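You operate a simulated robot arm through the tools that you are given. There is no shell and no other tool.

Carry out the task below with a simulated robot arm. There is one attempt and no reset: what you move stays moved.

## Task
Shut the air down and unplug the blue air plug.
Fine: compressor off, outlet valve shut, line bled to zero before the plug comes out; plug in its holder, bleed valve shut, compressor dial to 0.

The check looks at the end state, three seconds after you hand in, the way a careful person would. Anything else that was tipped, shoved, dropped, spilled or broken makes it a failure.

## Robot
A 7-joint arm with a fingered hand, fixed in place. Base frame: the origin is on the floor under the middle of its stand, x ahead of it, y to its left, z up; the work surface is at about z = 860. Readings come in mm, degrees, newtons and seconds.
With the tool pointing down near the work surface it reaches from about 340 to 760 mm from the base axis. Its first joint turns from -166.0 to 166.0 degrees. Payload 4 kg.
The tool frame sits at the grasp point between the pads (the TCP): z along the fingers, y along the line on which they close. The tips reach 26 mm beyond it. The gripper opens to 132 mm; its body begins 73 mm behind the TCP. The gripper is a hand of 4 fingers: y runs from the thumb to the fingers, the wrist lies at [0, 0, -239] in the tool frame, and closing takes about 1.5 s.
Orientation is that of the tool frame in the base frame, as a unit quaternion [x, y, z, w]. With the fingers straight down and closing along the base's y, the tool's x points along the base's -x, its y along +y and its z along -z.

## Interface
- The arm moves only by the tool play_rows. Its argument "deltas" is a list of rows, each a list of 6 numbers: the shift along the tool's x, y, z in mm, then the turn, a rotation vector about the tool's x, y, z in degrees. In form: [[dx, dy, dz, wx, wy, wz], ...]. A call has 1 to 20 rows; each row shifts and turns the commanded pose from where the row before left it, along the tool's axes as they then stand. "claw" is the finger opening in mm, from 0 to 132, set as the call begins (left out, the last holds). Rows are played at 5 a second. More than 50 mm and 8.6 degrees between two rows, or a gripper value outside its range, and nothing of the call is played. A pose out of reach is approached as far as the arm can. The call stops where the force on the tool passes 50 N (or 10 N more than at its start, if that is more) or the arm is blocked; 0.2 s more then pass. The fingers move at their own pace (about 72 mm/s each) and stop on an object; they squeeze with about 28 N. The grip force told is the motor's: it shows also when the fingers shut on nothing. Time passes only in rows, and 0.2 s behind the last, so rows that do not move let the fingers close. The reply holds the time, the measured pose of the TCP, the force on the tool along the base axes, the opening and the grip force, in the units named above and with some noise, with the torque about the TCP (base axes, N m) and any sound that the robot's microphone picked up.
- Cameras (640 x 400 px; columns grow to the right, rows downward): "scene" is fixed at [38.8, -496, 1450.2]; the picture's right is [0.80, -0.60, 0.00], its down [-0.27, -0.36, -0.89] and it looks along [0.54, 0.72, -0.45] (base axes); focal length 364 px, centre (320, 200). "wrist" rides on the gripper at [68, 2, -97] in the tool frame; the picture's right is [-0.02, 1.00, 0.00], its down [-0.82, -0.02, -0.58] and it looks along [-0.58, -0.01, 0.82] (tool axes); focal length 270 px, centre (320, 200). There is no depth. A picture from a camera that has moved, and an enlarged one, comes with that camera's place and axes in the base frame and with its lens. The place of the scene camera against the robot may be out by one fixed shift of up to 18 mm in any direction.
- capture(camera): a new picture of that camera. No time passes.
- raise_lower(by): slides the trunk up (or, below 0, down) by that many mm; the arm rides with it, the base frame stays. It gives what a move gives, with no picture.
- preshape(shape): the hand has 4 fingers and takes this shape, open, in about a second: jaw (thumb against the fingers, like two jaws); tri (thumb and two fingers); tip (a fingertip pinch); poke (one finger out to press); point (the index stretched); flat (the hand flat); cup (the hand cupped); fist (a fist). The gripper value then closes the fingers along that shape, each until it touches; the sizes above hold for jaw. It gives what a move gives, with no picture.
- inspect(camera, box): a new picture of the part [left, top, right, bottom] of that camera's present view, enlarged. No time passes.
- sign_off(): hands the job in; it is judged then, once.

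Places have to be worked out from the pictures, the camera data and where the tool is seen. Open the gripper and draw the arm clear of the work before you hand the job in, unless the task says otherwise.

The tools are called after "Emit:" as name(argument=value, ...) on one line, values as JSON. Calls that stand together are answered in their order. play_rows: Moves the arm, as the interface text tells. Its arguments: {"type":"object","properties":{"deltas":{"type":"array"},"claw":{"type":"number"}},"required":["deltas"]} The other tools are called the same way: raise_lower (by) moves the trunk up or down; preshape (shape) gives the hand a shape; capture (camera) takes a picture; inspect (camera, box) takes an enlarged picture of a part of a camera's view; sign_off () hands the job in.

At the start:

```text
t: 0.0
eef_pos: [440.0, 309.4, 1186.5]
tool_rot: [0.001, 1.0, 0.0, 0.0]
wrist_force: [-0.2, -0.1, 0.0]
torque: [-0.01, -0.04, 0.0]
gripper_width: 131.7
grasp_force: 0.1
shape: jaw
trunk travel left (down, up): [-525.0, 65.0]
```

scene: 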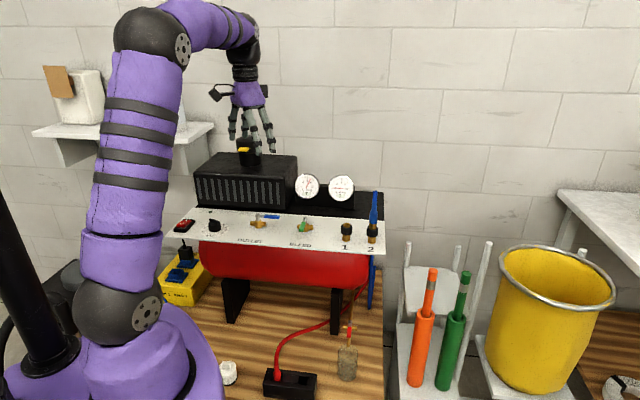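
wrist: 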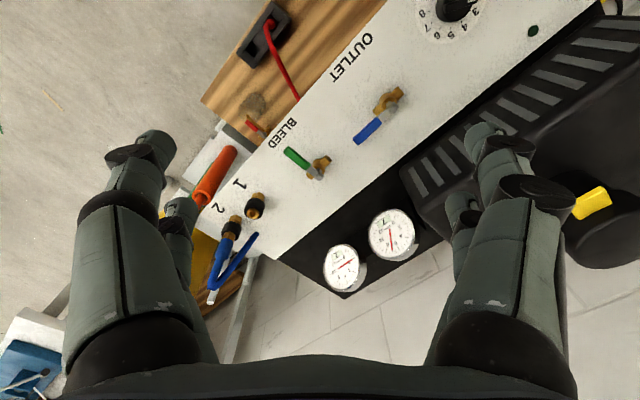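

I begin by looking closely at the panel from both cameras: it carries a switch, a dial, outlet and bleed valves, ports 1 and 2, and two gauges.

Emit:
inspect(camera="scene", box=[160, 150, 400, 300])

Emit:
inspect(camera="wrist", box=[180, 80, 420, 300])

Emit:
inspect(camera="scene", box=[220, 280, 480, 400])

Emit:
inspect(camera="wrist", box=[320, 0, 640, 200])

```text
2.67 times, centred on (280, 225) of scene
camera zoom: at [38.8, -496.0, 1450.2], right [0.8, -0.6, 0.0], down [-0.27, -0.36, -0.89], along [0.54, 0.72, -0.45], focal length 970 px, centre (427, 133)
```

zoom: 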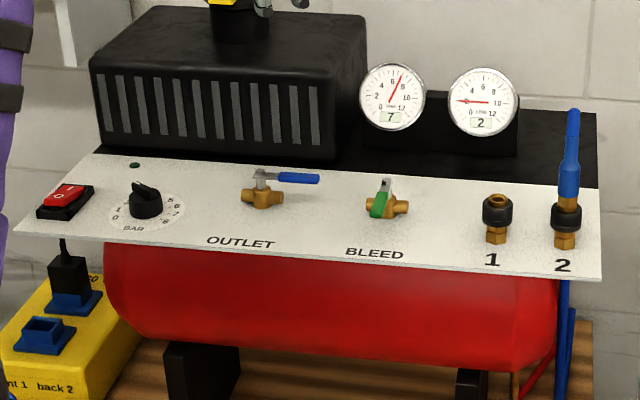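

```text
1.82 times, centred on (300, 190) of wrist
camera zoom: at [372.3, 311.6, 1282.1], right [0.03, 1.0, 0.0], down [0.82, -0.02, 0.58], along [0.58, -0.02, -0.82], focal length 491 px, centre (356, 218)
```

zoom: 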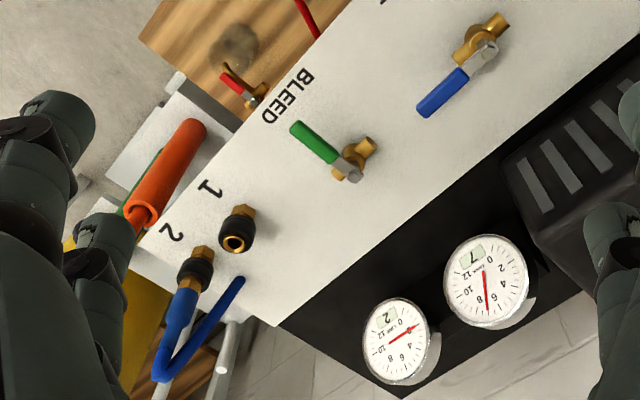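

```text
2.46 times, centred on (350, 340) of scene
camera zoom: at [38.8, -496.0, 1450.2], right [0.8, -0.6, 0.0], down [-0.27, -0.36, -0.89], along [0.54, 0.72, -0.45], focal length 895 px, centre (246, -145)
```

zoom: 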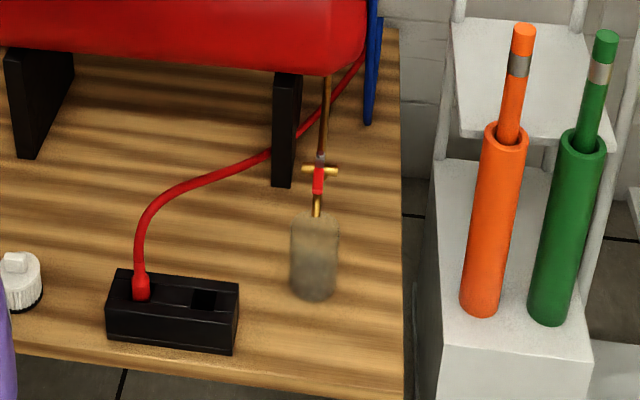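

```text
2.00 times, centred on (480, 100) of wrist
camera zoom: at [372.3, 311.6, 1282.1], right [0.03, 1.0, 0.0], down [0.82, -0.02, 0.58], along [0.58, -0.02, -0.82], focal length 541 px, centre (0, 400)
```

zoom: 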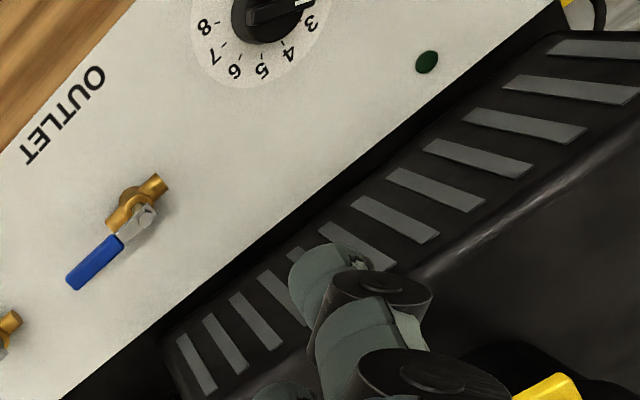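

The panel runs diagonally away from the robot: port 1 sits near (648, 189, 905) and the dial near (373, 508). I shift the hand toward the dial side at the same height, so the wrist camera gives me a second view.

Emit:
play_rows(deltas=[[30, 30, -10, 0, 0, 0], [30, 30, -10, 0, 0, 0], [40, 30, 0, 0, 0, 0]])

Emit:
capture(camera="wrist")

```text
t: 0.8
eef_pos: [340.1, 398.2, 1205.4]
tool_rot: [0.0, 1.0, -0.001, -0.001]
wrist_force: [0.4, -0.2, 0.1]
torque: [0.01, 0.01, 0.0]
gripper_width: 132.0
grasp_force: 0.1
shape: jaw
trunk travel left (down, up): [-525.0, 65.0]
```

```text
taken
camera wrist: at [271.7, 398.7, 1301.7], right [0.03, 1.0, 0.0], down [0.82, -0.02, 0.58], along [0.58, -0.02, -0.82], focal length 270 px, centre (320, 200)
```

wrist: 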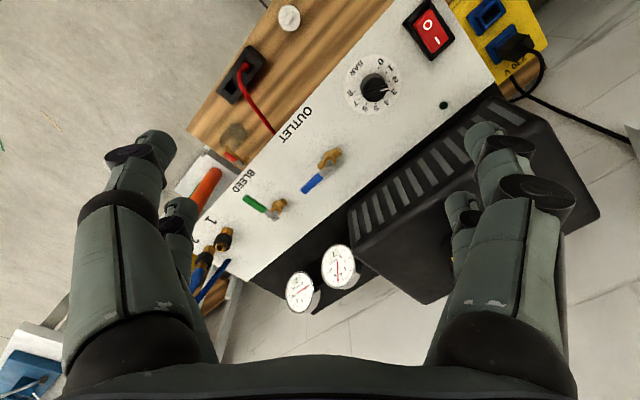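

Both the dial and the switch are now in view, so I enlarge them along with the holder area.

Emit:
inspect(camera="wrist", box=[320, 0, 560, 150])

Emit:
inspect(camera="wrist", box=[170, 0, 410, 150])

Emit:
inspect(camera="wrist", box=[170, 140, 410, 320])

```text
2.67 times, centred on (440, 75) of wrist
camera zoom: at [271.7, 398.7, 1301.7], right [0.03, 1.0, 0.0], down [0.82, -0.02, 0.58], along [0.58, -0.02, -0.82], focal length 721 px, centre (0, 533)
```

zoom: 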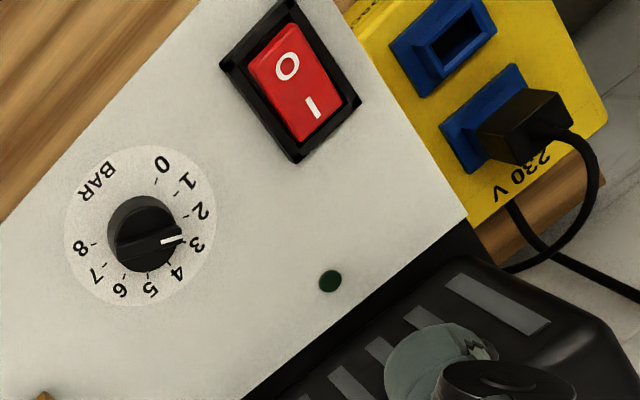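

```text
2.67 times, centred on (290, 75) of wrist
camera zoom: at [271.7, 398.7, 1301.7], right [0.03, 1.0, 0.0], down [0.82, -0.02, 0.58], along [0.58, -0.02, -0.82], focal length 721 px, centre (400, 533)
```

zoom: 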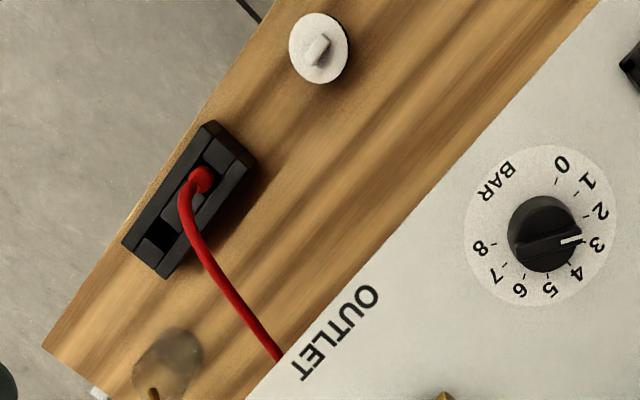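

```text
2.22 times, centred on (290, 230) of wrist
camera zoom: at [271.7, 398.7, 1301.7], right [0.03, 1.0, 0.0], down [0.82, -0.02, 0.58], along [0.58, -0.02, -0.82], focal length 601 px, centre (387, 133)
```

zoom: 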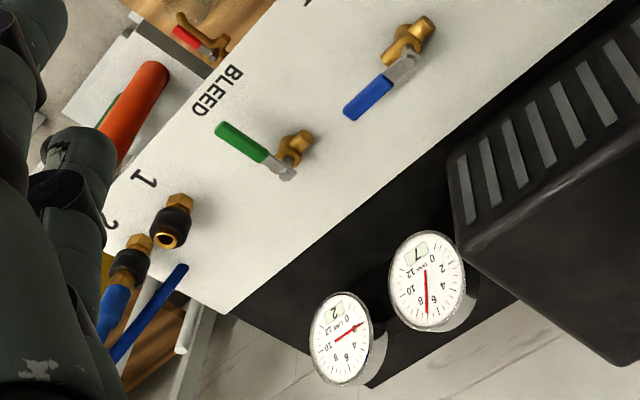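

The triangulated positions come out as follows:
- Dial: about (371, 478, 868)
- Outlet valve: about (483, 405, 892)
- Black two-slot block holding the red plug: low, near (421, 162, 434)
- Gauges: tank reads 7, line reads 2

Next I move to a nearer view of ports 1 and 2 and the blue plug.

Emit:
play_rows(deltas=[[-26, -27, 0, 0, 0, 0], [-26, -27, 10, 0, 0, 0], [-26, -27, 15, 0, 0, 0], [-26, -27, 20, 0, 0, 0], [-26, -28, 25, 0, 0, 0], [-26, -28, 25, 0, 0, 0], [-26, -28, 25, 0, 0, 0], [-26, -28, 25, 0, 0, 0]])

Emit:
capture(camera="wrist")

Emit:
capture(camera="scene")

```text
t: 2.6
eef_pos: [546.6, 178.7, 1061.6]
tool_rot: [-0.001, 1.0, 0.001, 0.001]
wrist_force: [0.0, 0.5, 0.2]
torque: [0.0, -0.01, -0.03]
gripper_width: 131.7
grasp_force: 0.0
shape: jaw
trunk travel left (down, up): [-525.0, 65.0]
```

```text
taken
camera wrist: at [479.6, 180.1, 1157.6], right [0.03, 1.0, 0.0], down [0.82, -0.02, 0.58], along [0.58, -0.01, -0.82], focal length 270 px, centre (320, 200)
```

wrist: 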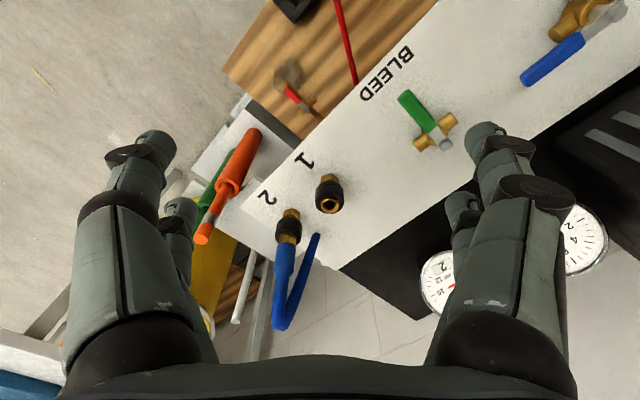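

```text
taken
```

scene: 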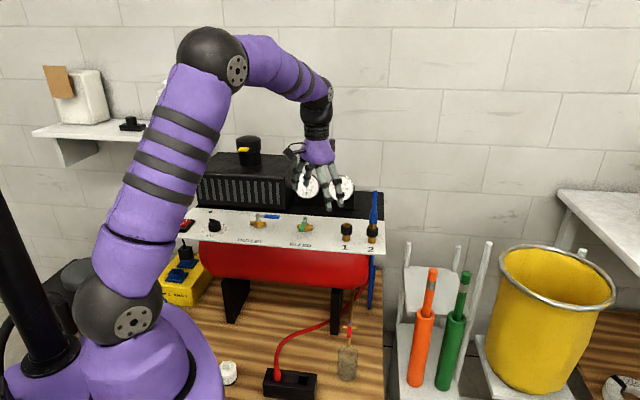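

Emit:
inspect(camera="wrist", box=[220, 120, 400, 340])

Emit:
inspect(camera="scene", box=[320, 180, 400, 320])

Emit:
inspect(camera="scene", box=[240, 190, 340, 260])

Emit:
inspect(camera="scene", box=[150, 200, 250, 320])

```text
1.82 times, centred on (310, 230) of wrist
camera zoom: at [479.6, 180.1, 1157.6], right [0.03, 1.0, 0.0], down [0.82, -0.02, 0.58], along [0.58, -0.01, -0.82], focal length 491 px, centre (338, 146)
```

zoom: 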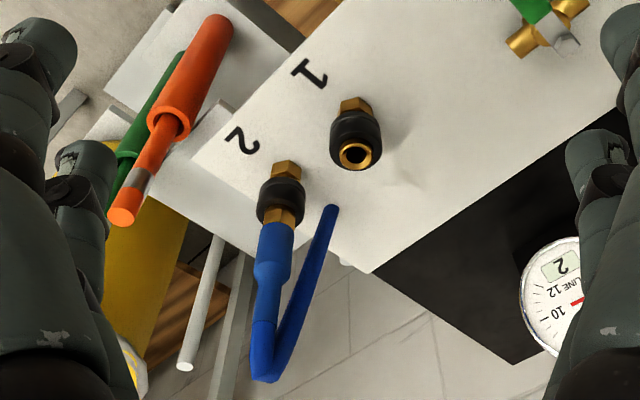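

```text
2.86 times, centred on (360, 250) of scene
camera zoom: at [38.8, -496.0, 1450.2], right [0.8, -0.6, 0.0], down [-0.27, -0.36, -0.89], along [0.54, 0.72, -0.45], focal length 1039 px, centre (206, 57)
```

zoom: 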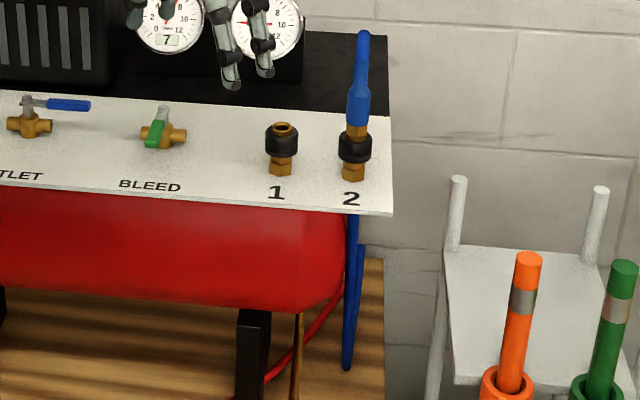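

```text
5.71 times, centred on (290, 225) of scene
camera zoom: at [38.8, -496.0, 1450.2], right [0.8, -0.6, 0.0], down [-0.27, -0.36, -0.89], along [0.54, 0.72, -0.45], focal length 2078 px, centre (491, 57)
```

zoom: 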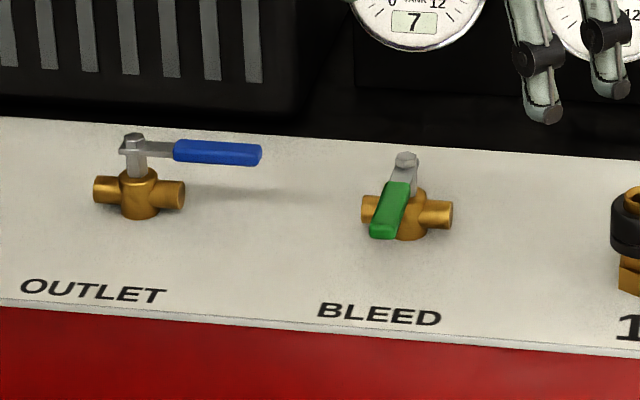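

```text
3.33 times, centred on (200, 260) of scene
camera zoom: at [38.8, -496.0, 1450.2], right [0.8, -0.6, 0.0], down [-0.27, -0.36, -0.89], along [0.54, 0.72, -0.45], focal length 1212 px, centre (720, 0)
```

zoom: 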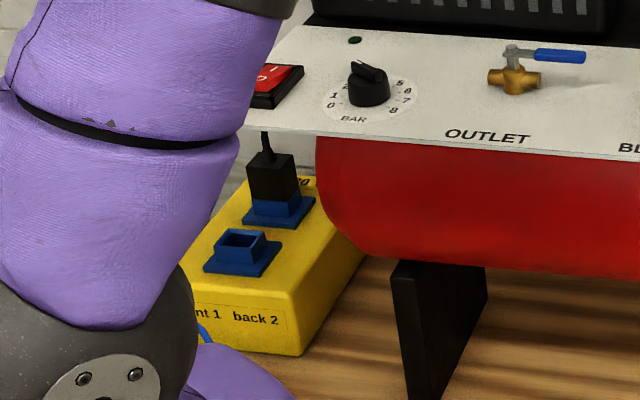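

Panel level works out at z≈857 and it is horizontal. The port 2 collar is near (708, 134, 894) and the blue plug body spans about z 925–970. The outlet handle lies in line with its body (open), and the bleed handle lies across its body (shut). I try the poke shape here and see where the pressing finger sits.

Emit:
preshape(shape="poke")

Emit:
capture(camera="wrist")

Emit:
inspect(camera="scene", box=[260, 60, 420, 220])

```text
t: 3.5
eef_pos: [546.5, 178.8, 1062.4]
tool_rot: [0.001, 1.0, 0.0, 0.001]
wrist_force: [-0.4, 0.0, 0.5]
torque: [0.01, 0.0, 0.02]
gripper_width: 0.0
grasp_force: 0.0
shape: poke
trunk travel left (down, up): [-525.0, 65.0]
```

```text
taken
camera wrist: at [479.0, 180.7, 1158.1], right [0.03, 1.0, 0.0], down [0.82, -0.02, 0.58], along [0.58, -0.01, -0.82], focal length 270 px, centre (320, 200)
```

wrist: 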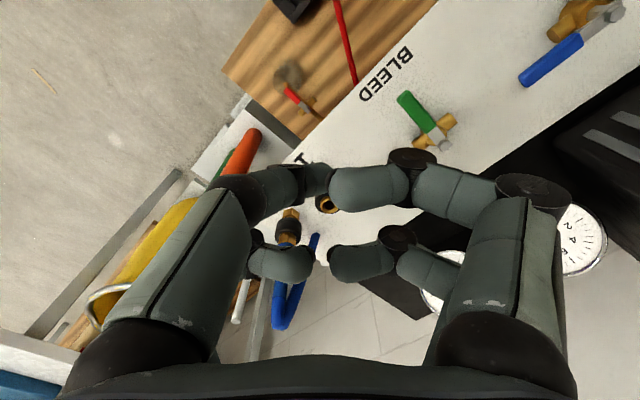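

```text
2.50 times, centred on (340, 140) of scene
camera zoom: at [38.8, -496.0, 1450.2], right [0.8, -0.6, 0.0], down [-0.27, -0.36, -0.89], along [0.54, 0.72, -0.45], focal length 909 px, centre (270, 350)
```

zoom: 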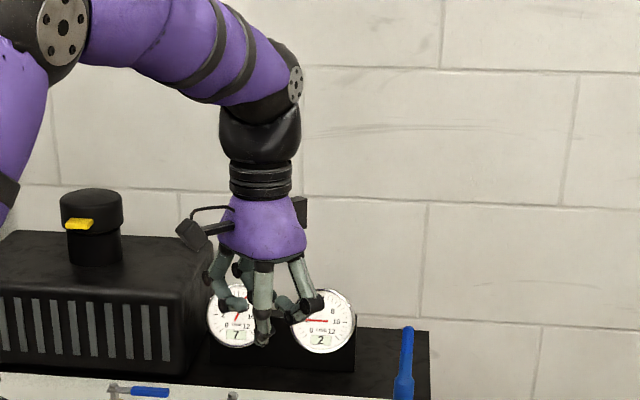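

In the poke shape the pressing fingertip sits on the tool axis, about 26–30 mm beyond the TCP, and the others are curled well above it. I travel to a viewpoint for the red rocker switch, near (300, 552).

Emit:
play_rows(deltas=[[33, 34, 0, 0, 0, 0], [33, 34, 0, 0, 0, 0], [33, 34, 0, 0, 0, 0], [33, 34, 0, 0, 0, 0], [33, 34, 0, 0, 0, 0], [33, 34, 0, 0, 0, 0], [33, 34, 0, 0, 0, 0], [33, 34, 5, 0, 0, 0], [33, 34, 5, 0, 0, 0], [33, 34, 10, 0, 0, 0], [33, 34, 10, 0, 0, 0]])

Emit:
capture(camera="wrist")

Emit:
inspect(camera="wrist", box=[240, 60, 400, 220])

```text
t: 5.9
eef_pos: [184.8, 552.3, 1030.8]
tool_rot: [0.001, 1.0, 0.0, 0.0]
wrist_force: [0.7, -0.2, 0.6]
torque: [-0.01, -0.01, 0.0]
gripper_width: 0.0
grasp_force: 0.0
shape: poke
trunk travel left (down, up): [-525.0, 65.0]
```

```text
taken
camera wrist: at [117.1, 554.3, 1127.0], right [0.03, 1.0, 0.0], down [0.82, -0.02, 0.58], along [0.58, -0.02, -0.82], focal length 270 px, centre (320, 200)
```

wrist: 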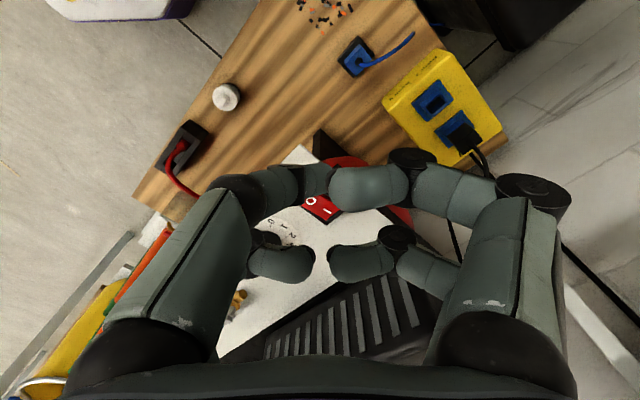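

```text
2.50 times, centred on (320, 140) of wrist
camera zoom: at [117.1, 554.3, 1127.0], right [0.03, 1.0, 0.0], down [0.82, -0.02, 0.58], along [0.58, -0.02, -0.82], focal length 676 px, centre (320, 350)
```

zoom: 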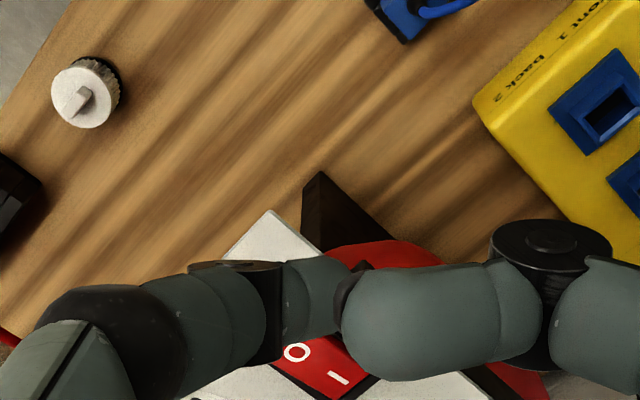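

A small blue block with a blue cord is visible on the wood near the yellow box. I enlarge that area, because it may matter for deciding what the plug's holder is.

Emit:
inspect(camera="wrist", box=[280, 0, 520, 150])

Emit:
inspect(camera="wrist", box=[130, 60, 290, 200])

```text
2.67 times, centred on (400, 75) of wrist
camera zoom: at [117.1, 554.3, 1127.0], right [0.03, 1.0, 0.0], down [0.82, -0.02, 0.58], along [0.58, -0.02, -0.82], focal length 721 px, centre (107, 533)
```

zoom: 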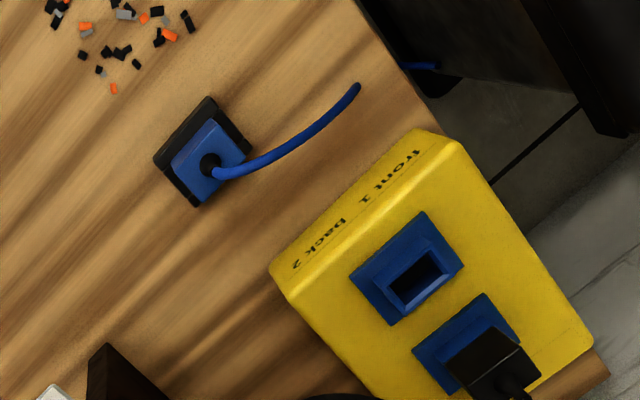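

```text
2.86 times, centred on (210, 130) of wrist
camera zoom: at [117.1, 554.3, 1127.0], right [0.03, 1.0, 0.0], down [0.82, -0.02, 0.58], along [0.58, -0.02, -0.82], focal length 772 px, centre (634, 400)
```

zoom: 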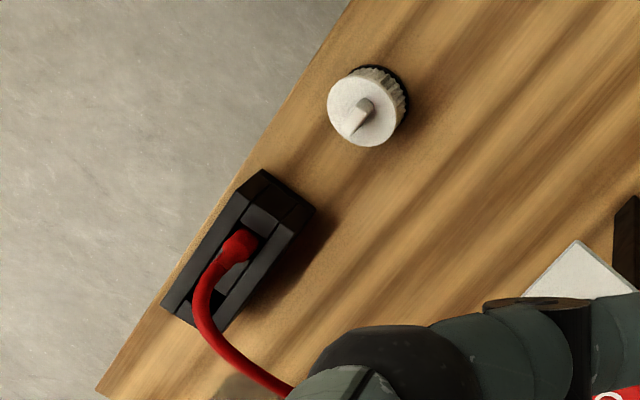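

That blue block is a separate power plug parked by the yellow 230 V box. The black two-slot block with the red air plug and one free slot looks like the air-plug holder. I move forward a little so the switch appears above the fingers in the view.

Emit:
play_rows(deltas=[[-30, 0, 0, 0, 0, 0], [-30, 0, 0, 0, 0, 0], [-30, 0, 0, 0, 0, 0]])

Emit:
capture(camera="wrist")

Emit:
inspect(camera="wrist", box=[240, 40, 400, 180])

```text
t: 6.7
eef_pos: [275.2, 553.2, 1031.9]
tool_rot: [0.001, 1.0, 0.0, 0.0]
wrist_force: [-0.2, 0.0, -0.6]
torque: [0.0, 0.02, -0.01]
gripper_width: 0.2
grasp_force: 0.1
shape: poke
trunk travel left (down, up): [-525.0, 65.0]
```

```text
taken
camera wrist: at [206.6, 555.0, 1127.2], right [0.03, 1.0, 0.0], down [0.82, -0.02, 0.58], along [0.58, -0.02, -0.82], focal length 270 px, centre (320, 200)
```

wrist: 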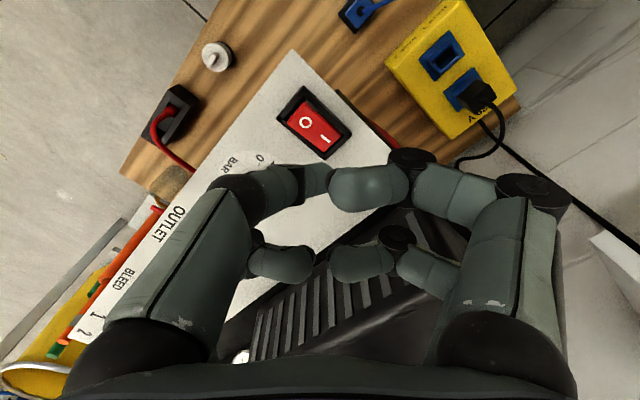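

```text
2.86 times, centred on (320, 110) of wrist
camera zoom: at [206.6, 555.0, 1127.2], right [0.03, 1.0, 0.0], down [0.82, -0.02, 0.58], along [0.58, -0.02, -0.82], focal length 772 px, centre (320, 457)
```

zoom: 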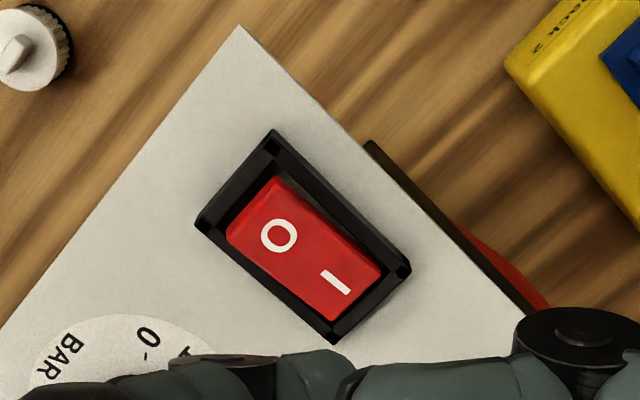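

The rocker's I side is down (compressor on), and the raised O side is centred near (289, 537, ~878). I position the fingertip above the O side and come down to about z 930.

Emit:
play_rows(deltas=[[-13.8, -16.2, 30, 0, 0, 0], [0, 0, 36, 0, 0, 0], [0, 0, 30, 0, 0, 0], [0, 0, 0, 0, 0, 0]])

Emit:
capture(camera="wrist")

Emit:
inspect(camera="scene", box=[140, 140, 260, 260])

```text
t: 7.7
eef_pos: [289.5, 538.7, 934.2]
tool_rot: [0.0, 1.0, 0.001, 0.0]
wrist_force: [-0.7, 1.0, -0.3]
torque: [0.01, -0.01, 0.01]
gripper_width: 0.0
grasp_force: 0.1
shape: poke
trunk travel left (down, up): [-525.0, 65.0]
```

```text
taken
camera wrist: at [222.4, 539.4, 1030.9], right [0.03, 1.0, 0.0], down [0.82, -0.02, 0.58], along [0.58, -0.01, -0.82], focal length 270 px, centre (320, 200)
```

wrist: 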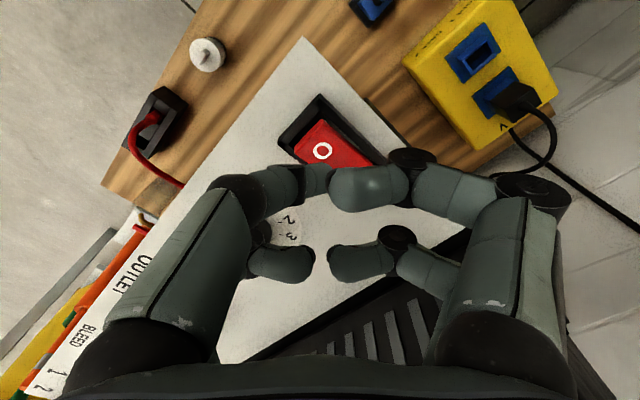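

```text
3.33 times, centred on (200, 200) of scene
camera zoom: at [38.8, -496.0, 1450.2], right [0.8, -0.6, 0.0], down [-0.27, -0.36, -0.89], along [0.54, 0.72, -0.45], focal length 1212 px, centre (720, 200)
```

zoom: 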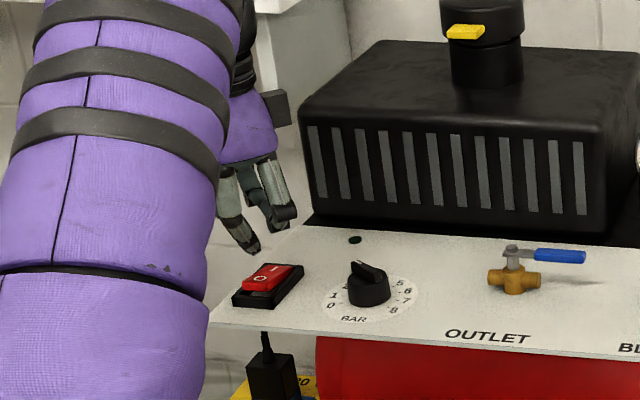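

The O glyph lines up with the fingertip axis. I press down in small steps and watch the force.

Emit:
play_rows(deltas=[[0, 0, 8, 0, 0, 0], [0, 0, 8, 0, 0, 0], [0, 0, 6, 0, 0, 0], [0, 0, 4, 0, 0, 0], [0, 0, 4, 0, 0, 0]])

Emit:
inspect(camera="scene", box=[140, 160, 260, 260])

```text
t: 8.9
eef_pos: [288.1, 537.1, 904.7]
tool_rot: [0.001, 1.0, 0.0, 0.0]
wrist_force: [0.1, -1.0, -0.5]
torque: [0.01, -0.02, -0.02]
gripper_width: 0.3
grasp_force: 0.1
shape: poke
trunk travel left (down, up): [-525.0, 65.0]
```

```text
4.00 times, centred on (200, 210) of scene
camera zoom: at [38.8, -496.0, 1450.2], right [0.8, -0.6, 0.0], down [-0.27, -0.36, -0.89], along [0.54, 0.72, -0.45], focal length 1455 px, centre (800, 160)
```

zoom: 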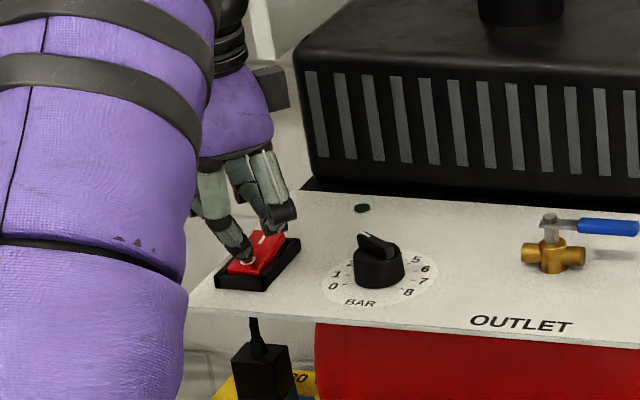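

The fingertip is right at the O with no force yet. I continue pressing in 3 mm steps.

Emit:
play_rows(deltas=[[0, 0, 3, 0, 0, 0], [0, 0, 3, 0, 0, 0], [0, 0, 3, 0, 0, 0]])

Emit:
inspect(camera="scene", box=[140, 160, 260, 260])

```text
t: 9.9
eef_pos: [288.3, 538.3, 903.7]
tool_rot: [0.0, 1.0, 0.005, 0.002]
wrist_force: [-4.0, -9.3, 29.8]
torque: [-0.24, 0.17, 0.03]
gripper_width: 0.0
grasp_force: 0.1
shape: poke
trunk travel left (down, up): [-525.0, 65.0]
stopped in row 3: the force on the tool passed its limit at 51 N (the readings are from after the stop); the commanded pose is now the measured one
```

```text
4.00 times, centred on (200, 210) of scene
camera zoom: at [38.8, -496.0, 1450.2], right [0.8, -0.6, 0.0], down [-0.27, -0.36, -0.89], along [0.54, 0.72, -0.45], focal length 1455 px, centre (800, 160)
```

zoom: 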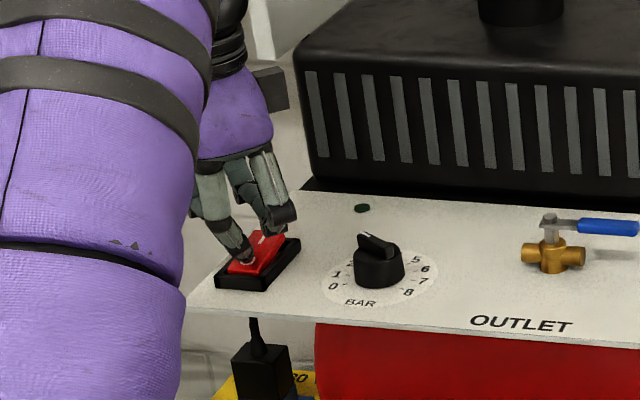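

I hit 50 N with almost no travel and heard no click, so I lift off and look at the rocker again.

Emit:
play_rows(deltas=[[0, 0, -30, 0, 0, 0], [10, 15, -40, 0, 0, 0], [10, 0, -40, 0, 0, 0], [0, 0, 0, 0, 0, 0]])

Emit:
inspect(camera="wrist", box=[240, 40, 400, 180])

Emit:
inspect(camera="scene", box=[170, 200, 240, 250])

```text
t: 10.9
eef_pos: [269.0, 552.9, 1009.0]
tool_rot: [0.001, 1.0, 0.001, 0.0]
wrist_force: [-0.1, 0.1, -0.2]
torque: [0.04, -0.02, 0.0]
gripper_width: 0.0
grasp_force: 0.1
shape: poke
trunk travel left (down, up): [-525.0, 65.0]
```

```text
2.86 times, centred on (320, 110) of wrist
camera zoom: at [201.1, 554.1, 1104.7], right [0.03, 1.0, 0.0], down [0.82, -0.02, 0.58], along [0.58, -0.01, -0.82], focal length 772 px, centre (320, 457)
```

zoom: 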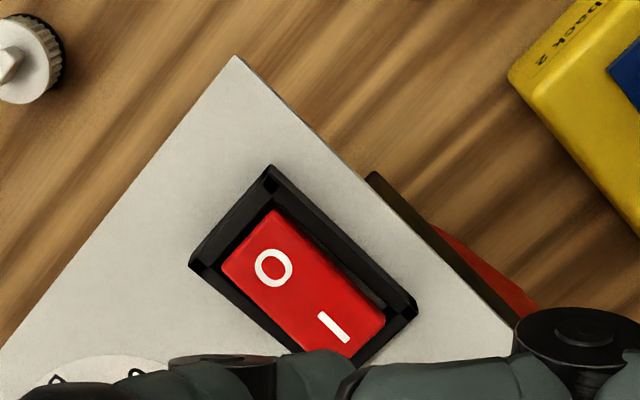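

```text
8.00 times, centred on (205, 225) of scene
camera zoom: at [38.8, -496.0, 1450.2], right [0.8, -0.6, 0.0], down [-0.27, -0.36, -0.89], along [0.54, 0.72, -0.45], focal length 2909 px, centre (1240, 0)
```

zoom: 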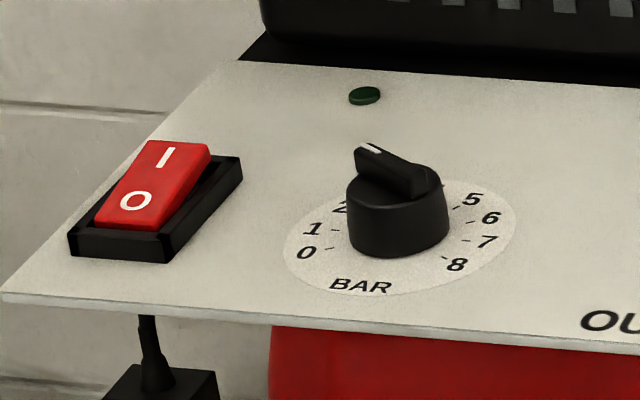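

The rocker now shows its O side down and I side raised, so the compressor is off. Next is the outlet valve: I move above it, near (500, 390), for a close view.

Emit:
play_rows(deltas=[[-38.5, -27.2, 0, 0, 0, 0], [-38.5, -27.2, 0, 0, 0, 0], [-38.5, -27.2, 0, 0, 0, 0], [-38.5, -27.2, 0, 0, 0, 0], [-38.5, -27.2, 0, 0, 0, 0], [-38.5, -27.2, 0, 0, 0, 0], [0, 0, 0, 0, 0, 0]])

Emit:
capture(camera="wrist")

Emit:
inspect(camera="scene", box=[270, 160, 390, 240])

```text
t: 12.5
eef_pos: [502.5, 388.8, 1008.3]
tool_rot: [0.0, 1.0, 0.002, 0.001]
wrist_force: [-0.2, -0.3, 0.5]
torque: [-0.01, 0.01, -0.03]
gripper_width: 0.0
grasp_force: 0.1
shape: poke
trunk travel left (down, up): [-525.0, 65.0]
```

```text
taken
camera wrist: at [433.7, 389.5, 1104.4], right [0.03, 1.0, 0.0], down [0.82, -0.02, 0.58], along [0.58, -0.01, -0.82], focal length 270 px, centre (320, 200)
```

wrist: 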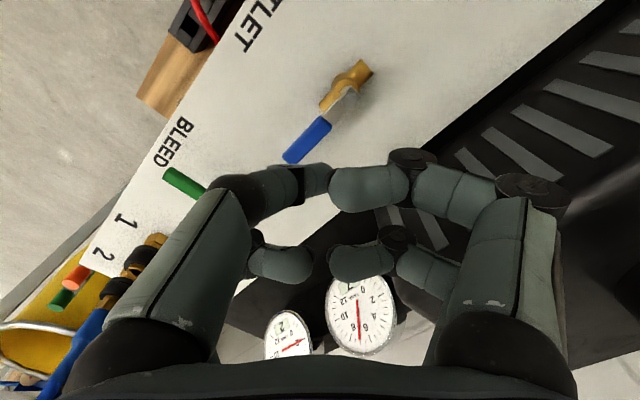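

```text
5.00 times, centred on (330, 200) of scene
camera zoom: at [38.8, -496.0, 1450.2], right [0.8, -0.6, 0.0], down [-0.27, -0.36, -0.89], along [0.54, 0.72, -0.45], focal length 1818 px, centre (270, 200)
```

zoom: 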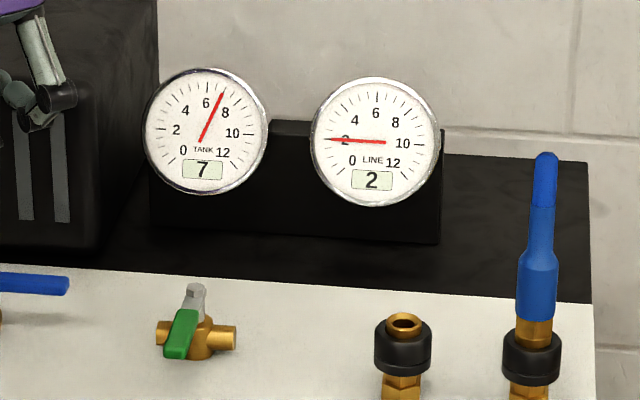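

Emit:
inspect(camera="wrist", box=[240, 30, 420, 180])

Emit:
inspect(camera="scene", box=[220, 190, 320, 250])

```text
2.67 times, centred on (330, 105) of wrist
camera zoom: at [433.7, 389.5, 1104.4], right [0.03, 1.0, 0.0], down [0.82, -0.02, 0.58], along [0.58, -0.01, -0.82], focal length 721 px, centre (293, 453)
```

zoom: 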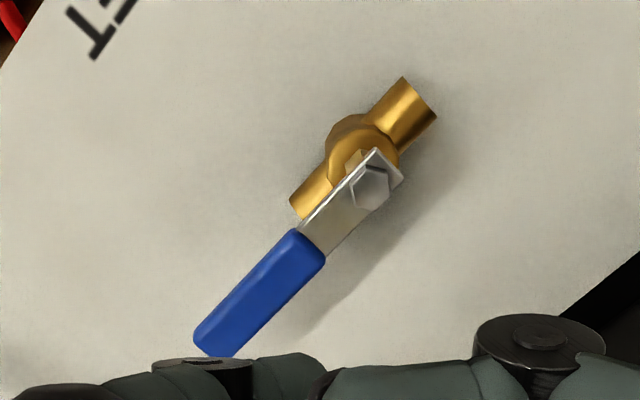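

```text
6.40 times, centred on (270, 220) of scene
camera zoom: at [38.8, -496.0, 1450.2], right [0.8, -0.6, 0.0], down [-0.27, -0.36, -0.89], along [0.54, 0.72, -0.45], focal length 2327 px, centre (640, 72)
```

zoom: 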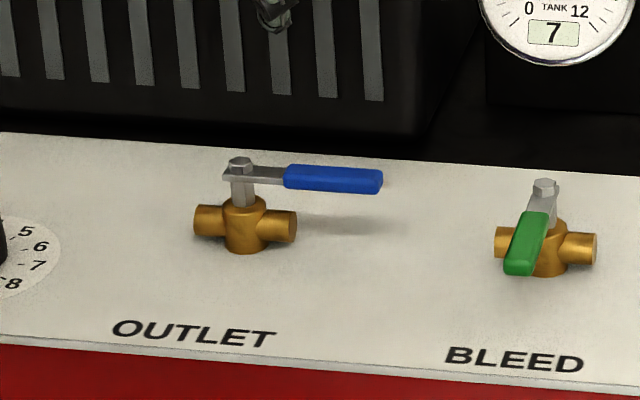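

The outlet pivot is near (487, 409, 900). Its blue handle runs about 70 mm to (538, 362) at z≈893, along the pipe, so it is open. I put the fingertip behind the handle's outer half, on the far side, and lower it, ready to sweep the handle toward the front.

Emit:
play_rows(deltas=[[-20, 3, 20, 0, 0, 0], [-18, 3, 30, 0, 0, 0], [0, 0, 30, 0, 0, 0], [0, 0, 0, 0, 0, 0]])

Emit:
capture(camera="wrist")

Emit:
inspect(camera="scene", box=[220, 150, 340, 250])

```text
t: 13.5
eef_pos: [539.9, 396.3, 927.5]
tool_rot: [0.0, 1.0, 0.002, 0.001]
wrist_force: [0.4, -0.4, -0.4]
torque: [0.02, -0.01, 0.02]
gripper_width: 0.0
grasp_force: 0.1
shape: poke
trunk travel left (down, up): [-525.0, 65.0]
```

```text
taken
camera wrist: at [470.6, 397.5, 1023.7], right [0.03, 1.0, 0.0], down [0.82, -0.02, 0.58], along [0.58, -0.01, -0.82], focal length 270 px, centre (320, 200)
```

wrist: 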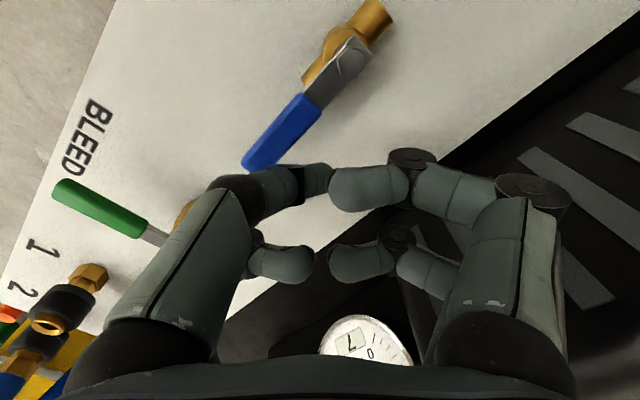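

```text
4.00 times, centred on (280, 200) of scene
camera zoom: at [38.8, -496.0, 1450.2], right [0.8, -0.6, 0.0], down [-0.27, -0.36, -0.89], along [0.54, 0.72, -0.45], focal length 1455 px, centre (480, 200)
```

zoom: 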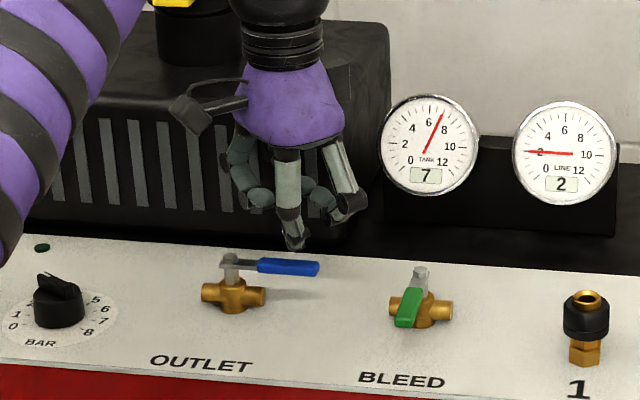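

The fingertip is about 27 mm behind the handle and clear. I lower it to handle height and make the first part of the arc, about 30°, pushing toward the front.

Emit:
play_rows(deltas=[[0, 0, 16.5, 0, 0, 0], [0, 0, 0, 0, 0, 0], [10.2, -11.7, 0, 0, 0, 0], [4.9, -6.9, 0, 0, 0, 0], [6.1, -6.2, 0, 0, 0, 0], [7.1, -4.9, 0, 0, 0, 0]])

Emit:
inspect(camera="scene", box=[220, 150, 340, 250])

Emit:
capture(camera="wrist")

```text
t: 14.9
eef_pos: [509.4, 366.9, 912.4]
tool_rot: [0.001, 1.0, 0.002, 0.001]
wrist_force: [0.6, 0.4, 0.5]
torque: [0.0, 0.03, 0.0]
gripper_width: 0.1
grasp_force: 0.1
shape: poke
trunk travel left (down, up): [-525.0, 65.0]
```

```text
4.00 times, centred on (280, 200) of scene
camera zoom: at [38.8, -496.0, 1450.2], right [0.8, -0.6, 0.0], down [-0.27, -0.36, -0.89], along [0.54, 0.72, -0.45], focal length 1455 px, centre (480, 200)
```

zoom: 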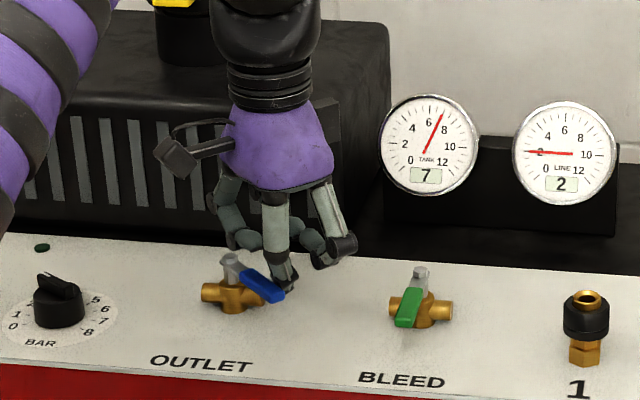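

```text
taken
camera wrist: at [442.5, 368.1, 1008.1], right [0.03, 1.0, 0.0], down [0.82, -0.02, 0.58], along [0.58, -0.01, -0.82], focal length 270 px, centre (320, 200)
```

wrist: 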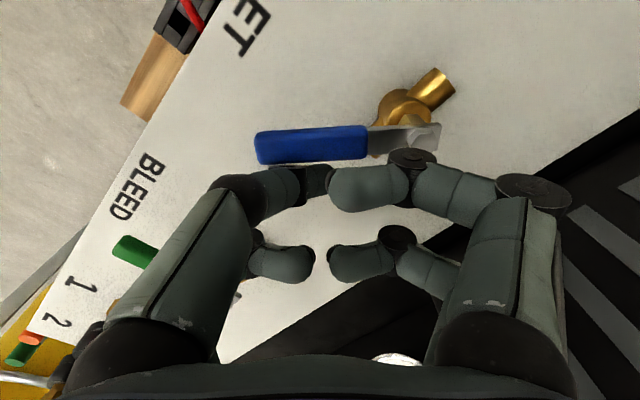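

The handle is swinging freely toward the front, so I complete the arc to the 90° position.

Emit:
play_rows(deltas=[[5.5, -4.0, 0, 0, 0, 0], [8.3, -2.2, 0, 0, 0, 0], [8.6, -0.8, 0, 0, 0, 0], [8.5, 0.7, 0, 0, 0, 0], [8.4, 2.3, 0, 0, 0, 0], [7.9, 3.7, 0, 0, 0, 0], [4.3, 2.7, 0, 0, 0, 0]])

Emit:
inspect(camera="scene", box=[220, 150, 340, 250])

Emit:
capture(camera="wrist")

```text
t: 16.5
eef_pos: [461.6, 367.8, 911.5]
tool_rot: [0.001, 1.0, 0.001, 0.001]
wrist_force: [8.4, -3.4, -0.5]
torque: [-0.04, -0.11, -0.01]
gripper_width: 0.0
grasp_force: 0.1
shape: poke
trunk travel left (down, up): [-525.0, 65.0]
```

```text
4.00 times, centred on (280, 200) of scene
camera zoom: at [38.8, -496.0, 1450.2], right [0.8, -0.6, 0.0], down [-0.27, -0.36, -0.89], along [0.54, 0.72, -0.45], focal length 1455 px, centre (480, 200)
```

zoom: 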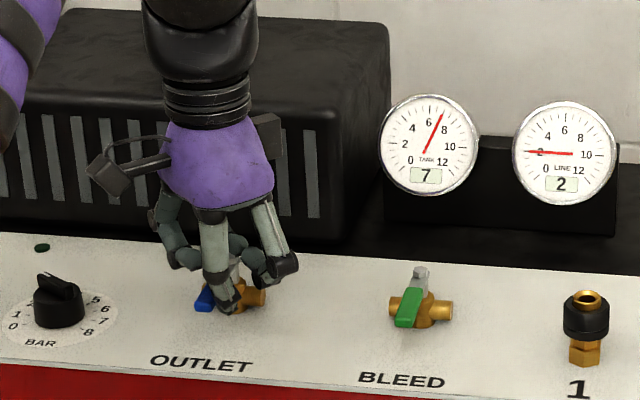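

```text
taken
camera wrist: at [393.1, 368.7, 1008.1], right [0.03, 1.0, 0.0], down [0.81, -0.02, 0.58], along [0.58, -0.01, -0.81], focal length 270 px, centre (320, 200)
```

wrist: 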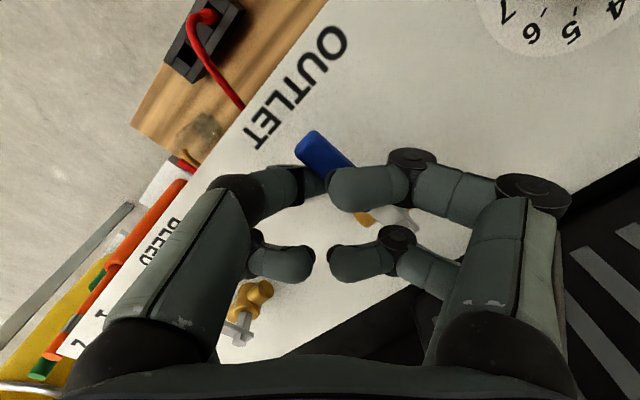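

The handle now points to the front and there is about 9 N of resistance, so it is probably at its stop. I push a little more to be sure.

Emit:
play_rows(deltas=[[3, 2, 0, 0, 0, 0], [2, 1.5, 0, 0, 0, 0], [0, 0, 0, 0, 0, 0]])

Emit:
inspect(camera="wrist", box=[250, 100, 410, 250])

```text
t: 17.3
eef_pos: [457.5, 370.0, 912.1]
tool_rot: [0.002, 1.0, 0.002, 0.001]
wrist_force: [26.6, -13.3, -1.0]
torque: [-0.21, -0.41, 0.11]
gripper_width: 0.0
grasp_force: 0.0
shape: poke
trunk travel left (down, up): [-525.0, 65.0]
```

```text
2.67 times, centred on (330, 175) of wrist
camera zoom: at [390.2, 371.0, 1007.7], right [0.03, 1.0, 0.0], down [0.81, -0.02, 0.58], along [0.58, -0.02, -0.81], focal length 721 px, centre (293, 267)
```

zoom: 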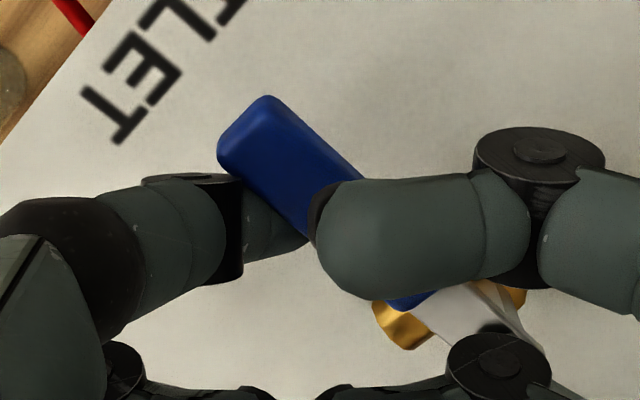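

Resistance rises to about 30 N at 90°, so the outlet is against its closed stop. I back off the handle, raise, and move over to look at the bleed valve.

Emit:
play_rows(deltas=[[-10, -9, 0, 0, 0, 0], [-8, -8, -10, 0, 0, 0], [0, 0, -45, 0, 0, 0], [-28, -20, -30, 0, 0, 0], [-35, -25, -10, 0, 0, 0], [-27, -20, 0, 0, 0, 0], [0, 0, 0, 0, 0, 0]])

Emit:
capture(camera="wrist")

Emit:
inspect(camera="scene", box=[220, 170, 340, 250])

```text
t: 18.9
eef_pos: [559.9, 291.3, 1007.7]
tool_rot: [0.0, 1.0, 0.002, 0.0]
wrist_force: [0.1, 0.1, -0.5]
torque: [-0.01, 0.0, 0.02]
gripper_width: 0.0
grasp_force: 0.0
shape: poke
trunk travel left (down, up): [-525.0, 65.0]
```

```text
taken
camera wrist: at [492.3, 292.3, 1103.4], right [0.03, 1.0, 0.0], down [0.82, -0.02, 0.58], along [0.58, -0.01, -0.82], focal length 270 px, centre (320, 200)
```

wrist: 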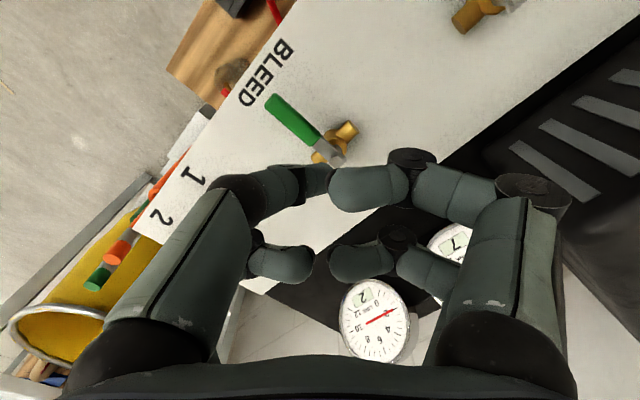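

```text
5.00 times, centred on (280, 210) of scene
camera zoom: at [38.8, -496.0, 1450.2], right [0.8, -0.6, 0.0], down [-0.27, -0.36, -0.89], along [0.54, 0.72, -0.45], focal length 1818 px, centre (520, 150)
```

zoom: 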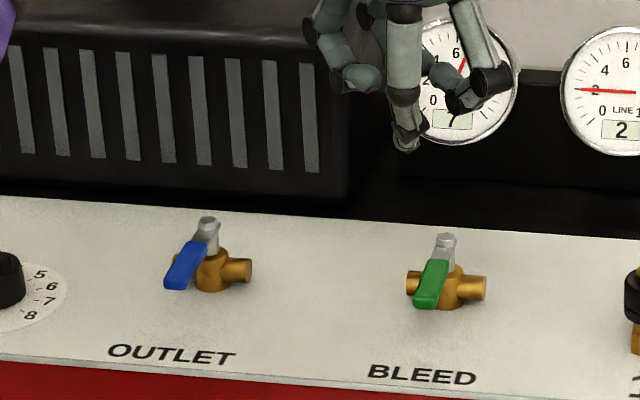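

The outlet now sits across its pipe, matching the shut pose. The bleed pivot is near (586, 300), with its handle pointing forward to about (543, 252). I lower the fingertip on its outlet-facing side and start sweeping it toward the open position.

Emit:
play_rows(deltas=[[13.9, -3.3, 37.7, 0, 0, 0], [12.4, -4, 39, 0, 0, 0], [0, 0, 19.5, 0, 0, 0], [0, 0, 0, 0, 0, 0], [-10.8, -10.5, 0, 0, 0, 0], [-5.3, -6.9, 0, 0, 0, 0], [-6.2, -5.9, 0, 0, 0, 0], [-7.3, -4.7, 0, 0, 0, 0]])

Emit:
inspect(camera="scene", box=[240, 160, 370, 250])

Emit:
capture(camera="wrist")

```text
t: 20.7
eef_pos: [564.6, 255.2, 912.5]
tool_rot: [0.001, 1.0, 0.001, 0.001]
wrist_force: [-1.3, 0.8, 0.1]
torque: [0.0, 0.04, -0.03]
gripper_width: 0.0
grasp_force: 0.0
shape: poke
trunk travel left (down, up): [-525.0, 65.0]
```

```text
4.44 times, centred on (305, 205) of scene
camera zoom: at [38.8, -496.0, 1450.2], right [0.8, -0.6, 0.0], down [-0.27, -0.36, -0.89], along [0.54, 0.72, -0.45], focal length 1616 px, centre (387, 178)
```

zoom: 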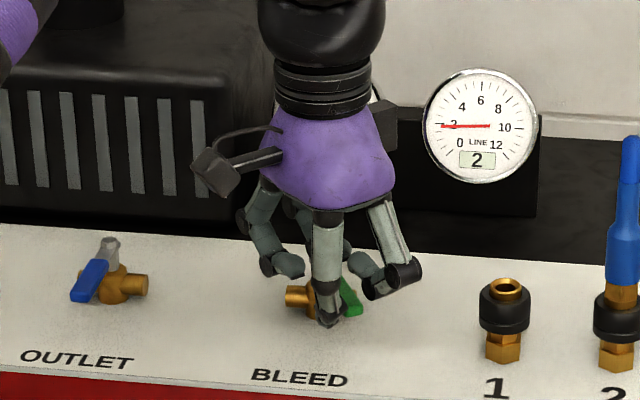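

```text
taken
camera wrist: at [497.5, 256.0, 1007.1], right [0.03, 1.0, 0.0], down [0.82, -0.02, 0.58], along [0.58, -0.01, -0.82], focal length 270 px, centre (320, 200)
```

wrist: 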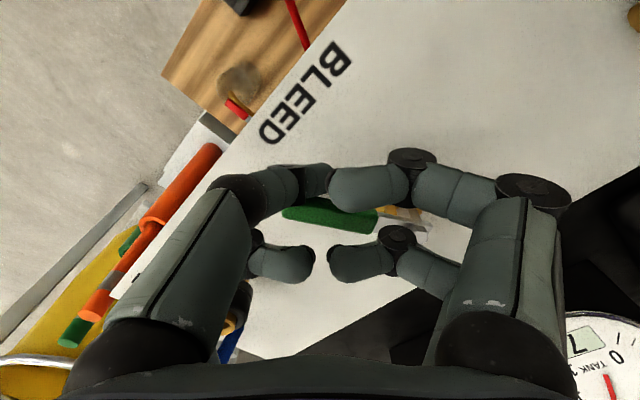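

The green handle is swinging; I finish the sweep to its open position.

Emit:
play_rows(deltas=[[-7.0, -3.0, 0, 0, 0, 0], [-8.5, -2.0, 0, 0, 0, 0], [-8.6, -0.3, 0, 0, 0, 0], [-8.5, 0.9, 0, 0, 0, 0], [-8.3, 2.6, 0, 0, 0, 0], [-7.7, 3.9, 0, 0, 0, 0], [-3.5, 2.2, 0, 0, 0, 0], [0, 0, 0, 0, 0, 0]])

Emit:
inspect(camera="scene", box=[240, 160, 370, 250])

Emit:
capture(camera="wrist")

```text
t: 22.5
eef_pos: [616.3, 259.4, 911.4]
tool_rot: [0.001, 1.0, 0.0, 0.001]
wrist_force: [-0.7, -0.9, -0.8]
torque: [0.0, -0.01, 0.01]
gripper_width: 0.0
grasp_force: 0.0
shape: poke
trunk travel left (down, up): [-525.0, 65.0]
```

```text
4.44 times, centred on (305, 205) of scene
camera zoom: at [38.8, -496.0, 1450.2], right [0.8, -0.6, 0.0], down [-0.27, -0.36, -0.89], along [0.54, 0.72, -0.45], focal length 1616 px, centre (387, 178)
```

zoom: 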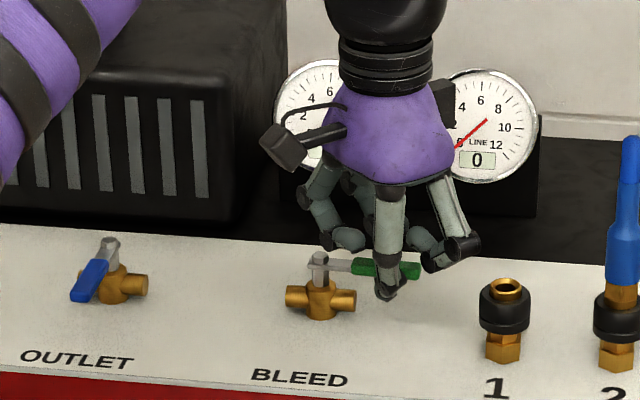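

```text
taken
camera wrist: at [549.2, 260.7, 1007.1], right [0.03, 1.0, 0.0], down [0.82, -0.02, 0.58], along [0.58, -0.01, -0.82], focal length 270 px, centre (320, 200)
```

wrist: 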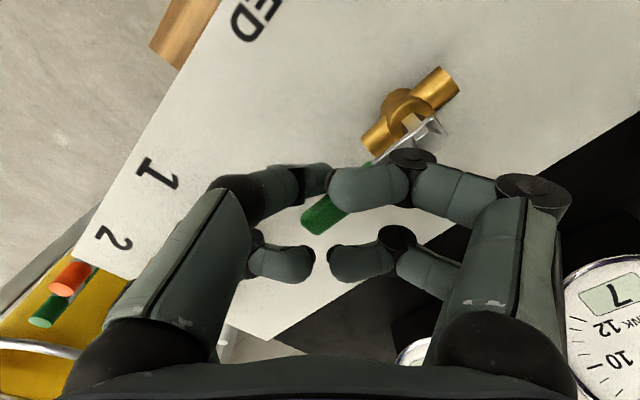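

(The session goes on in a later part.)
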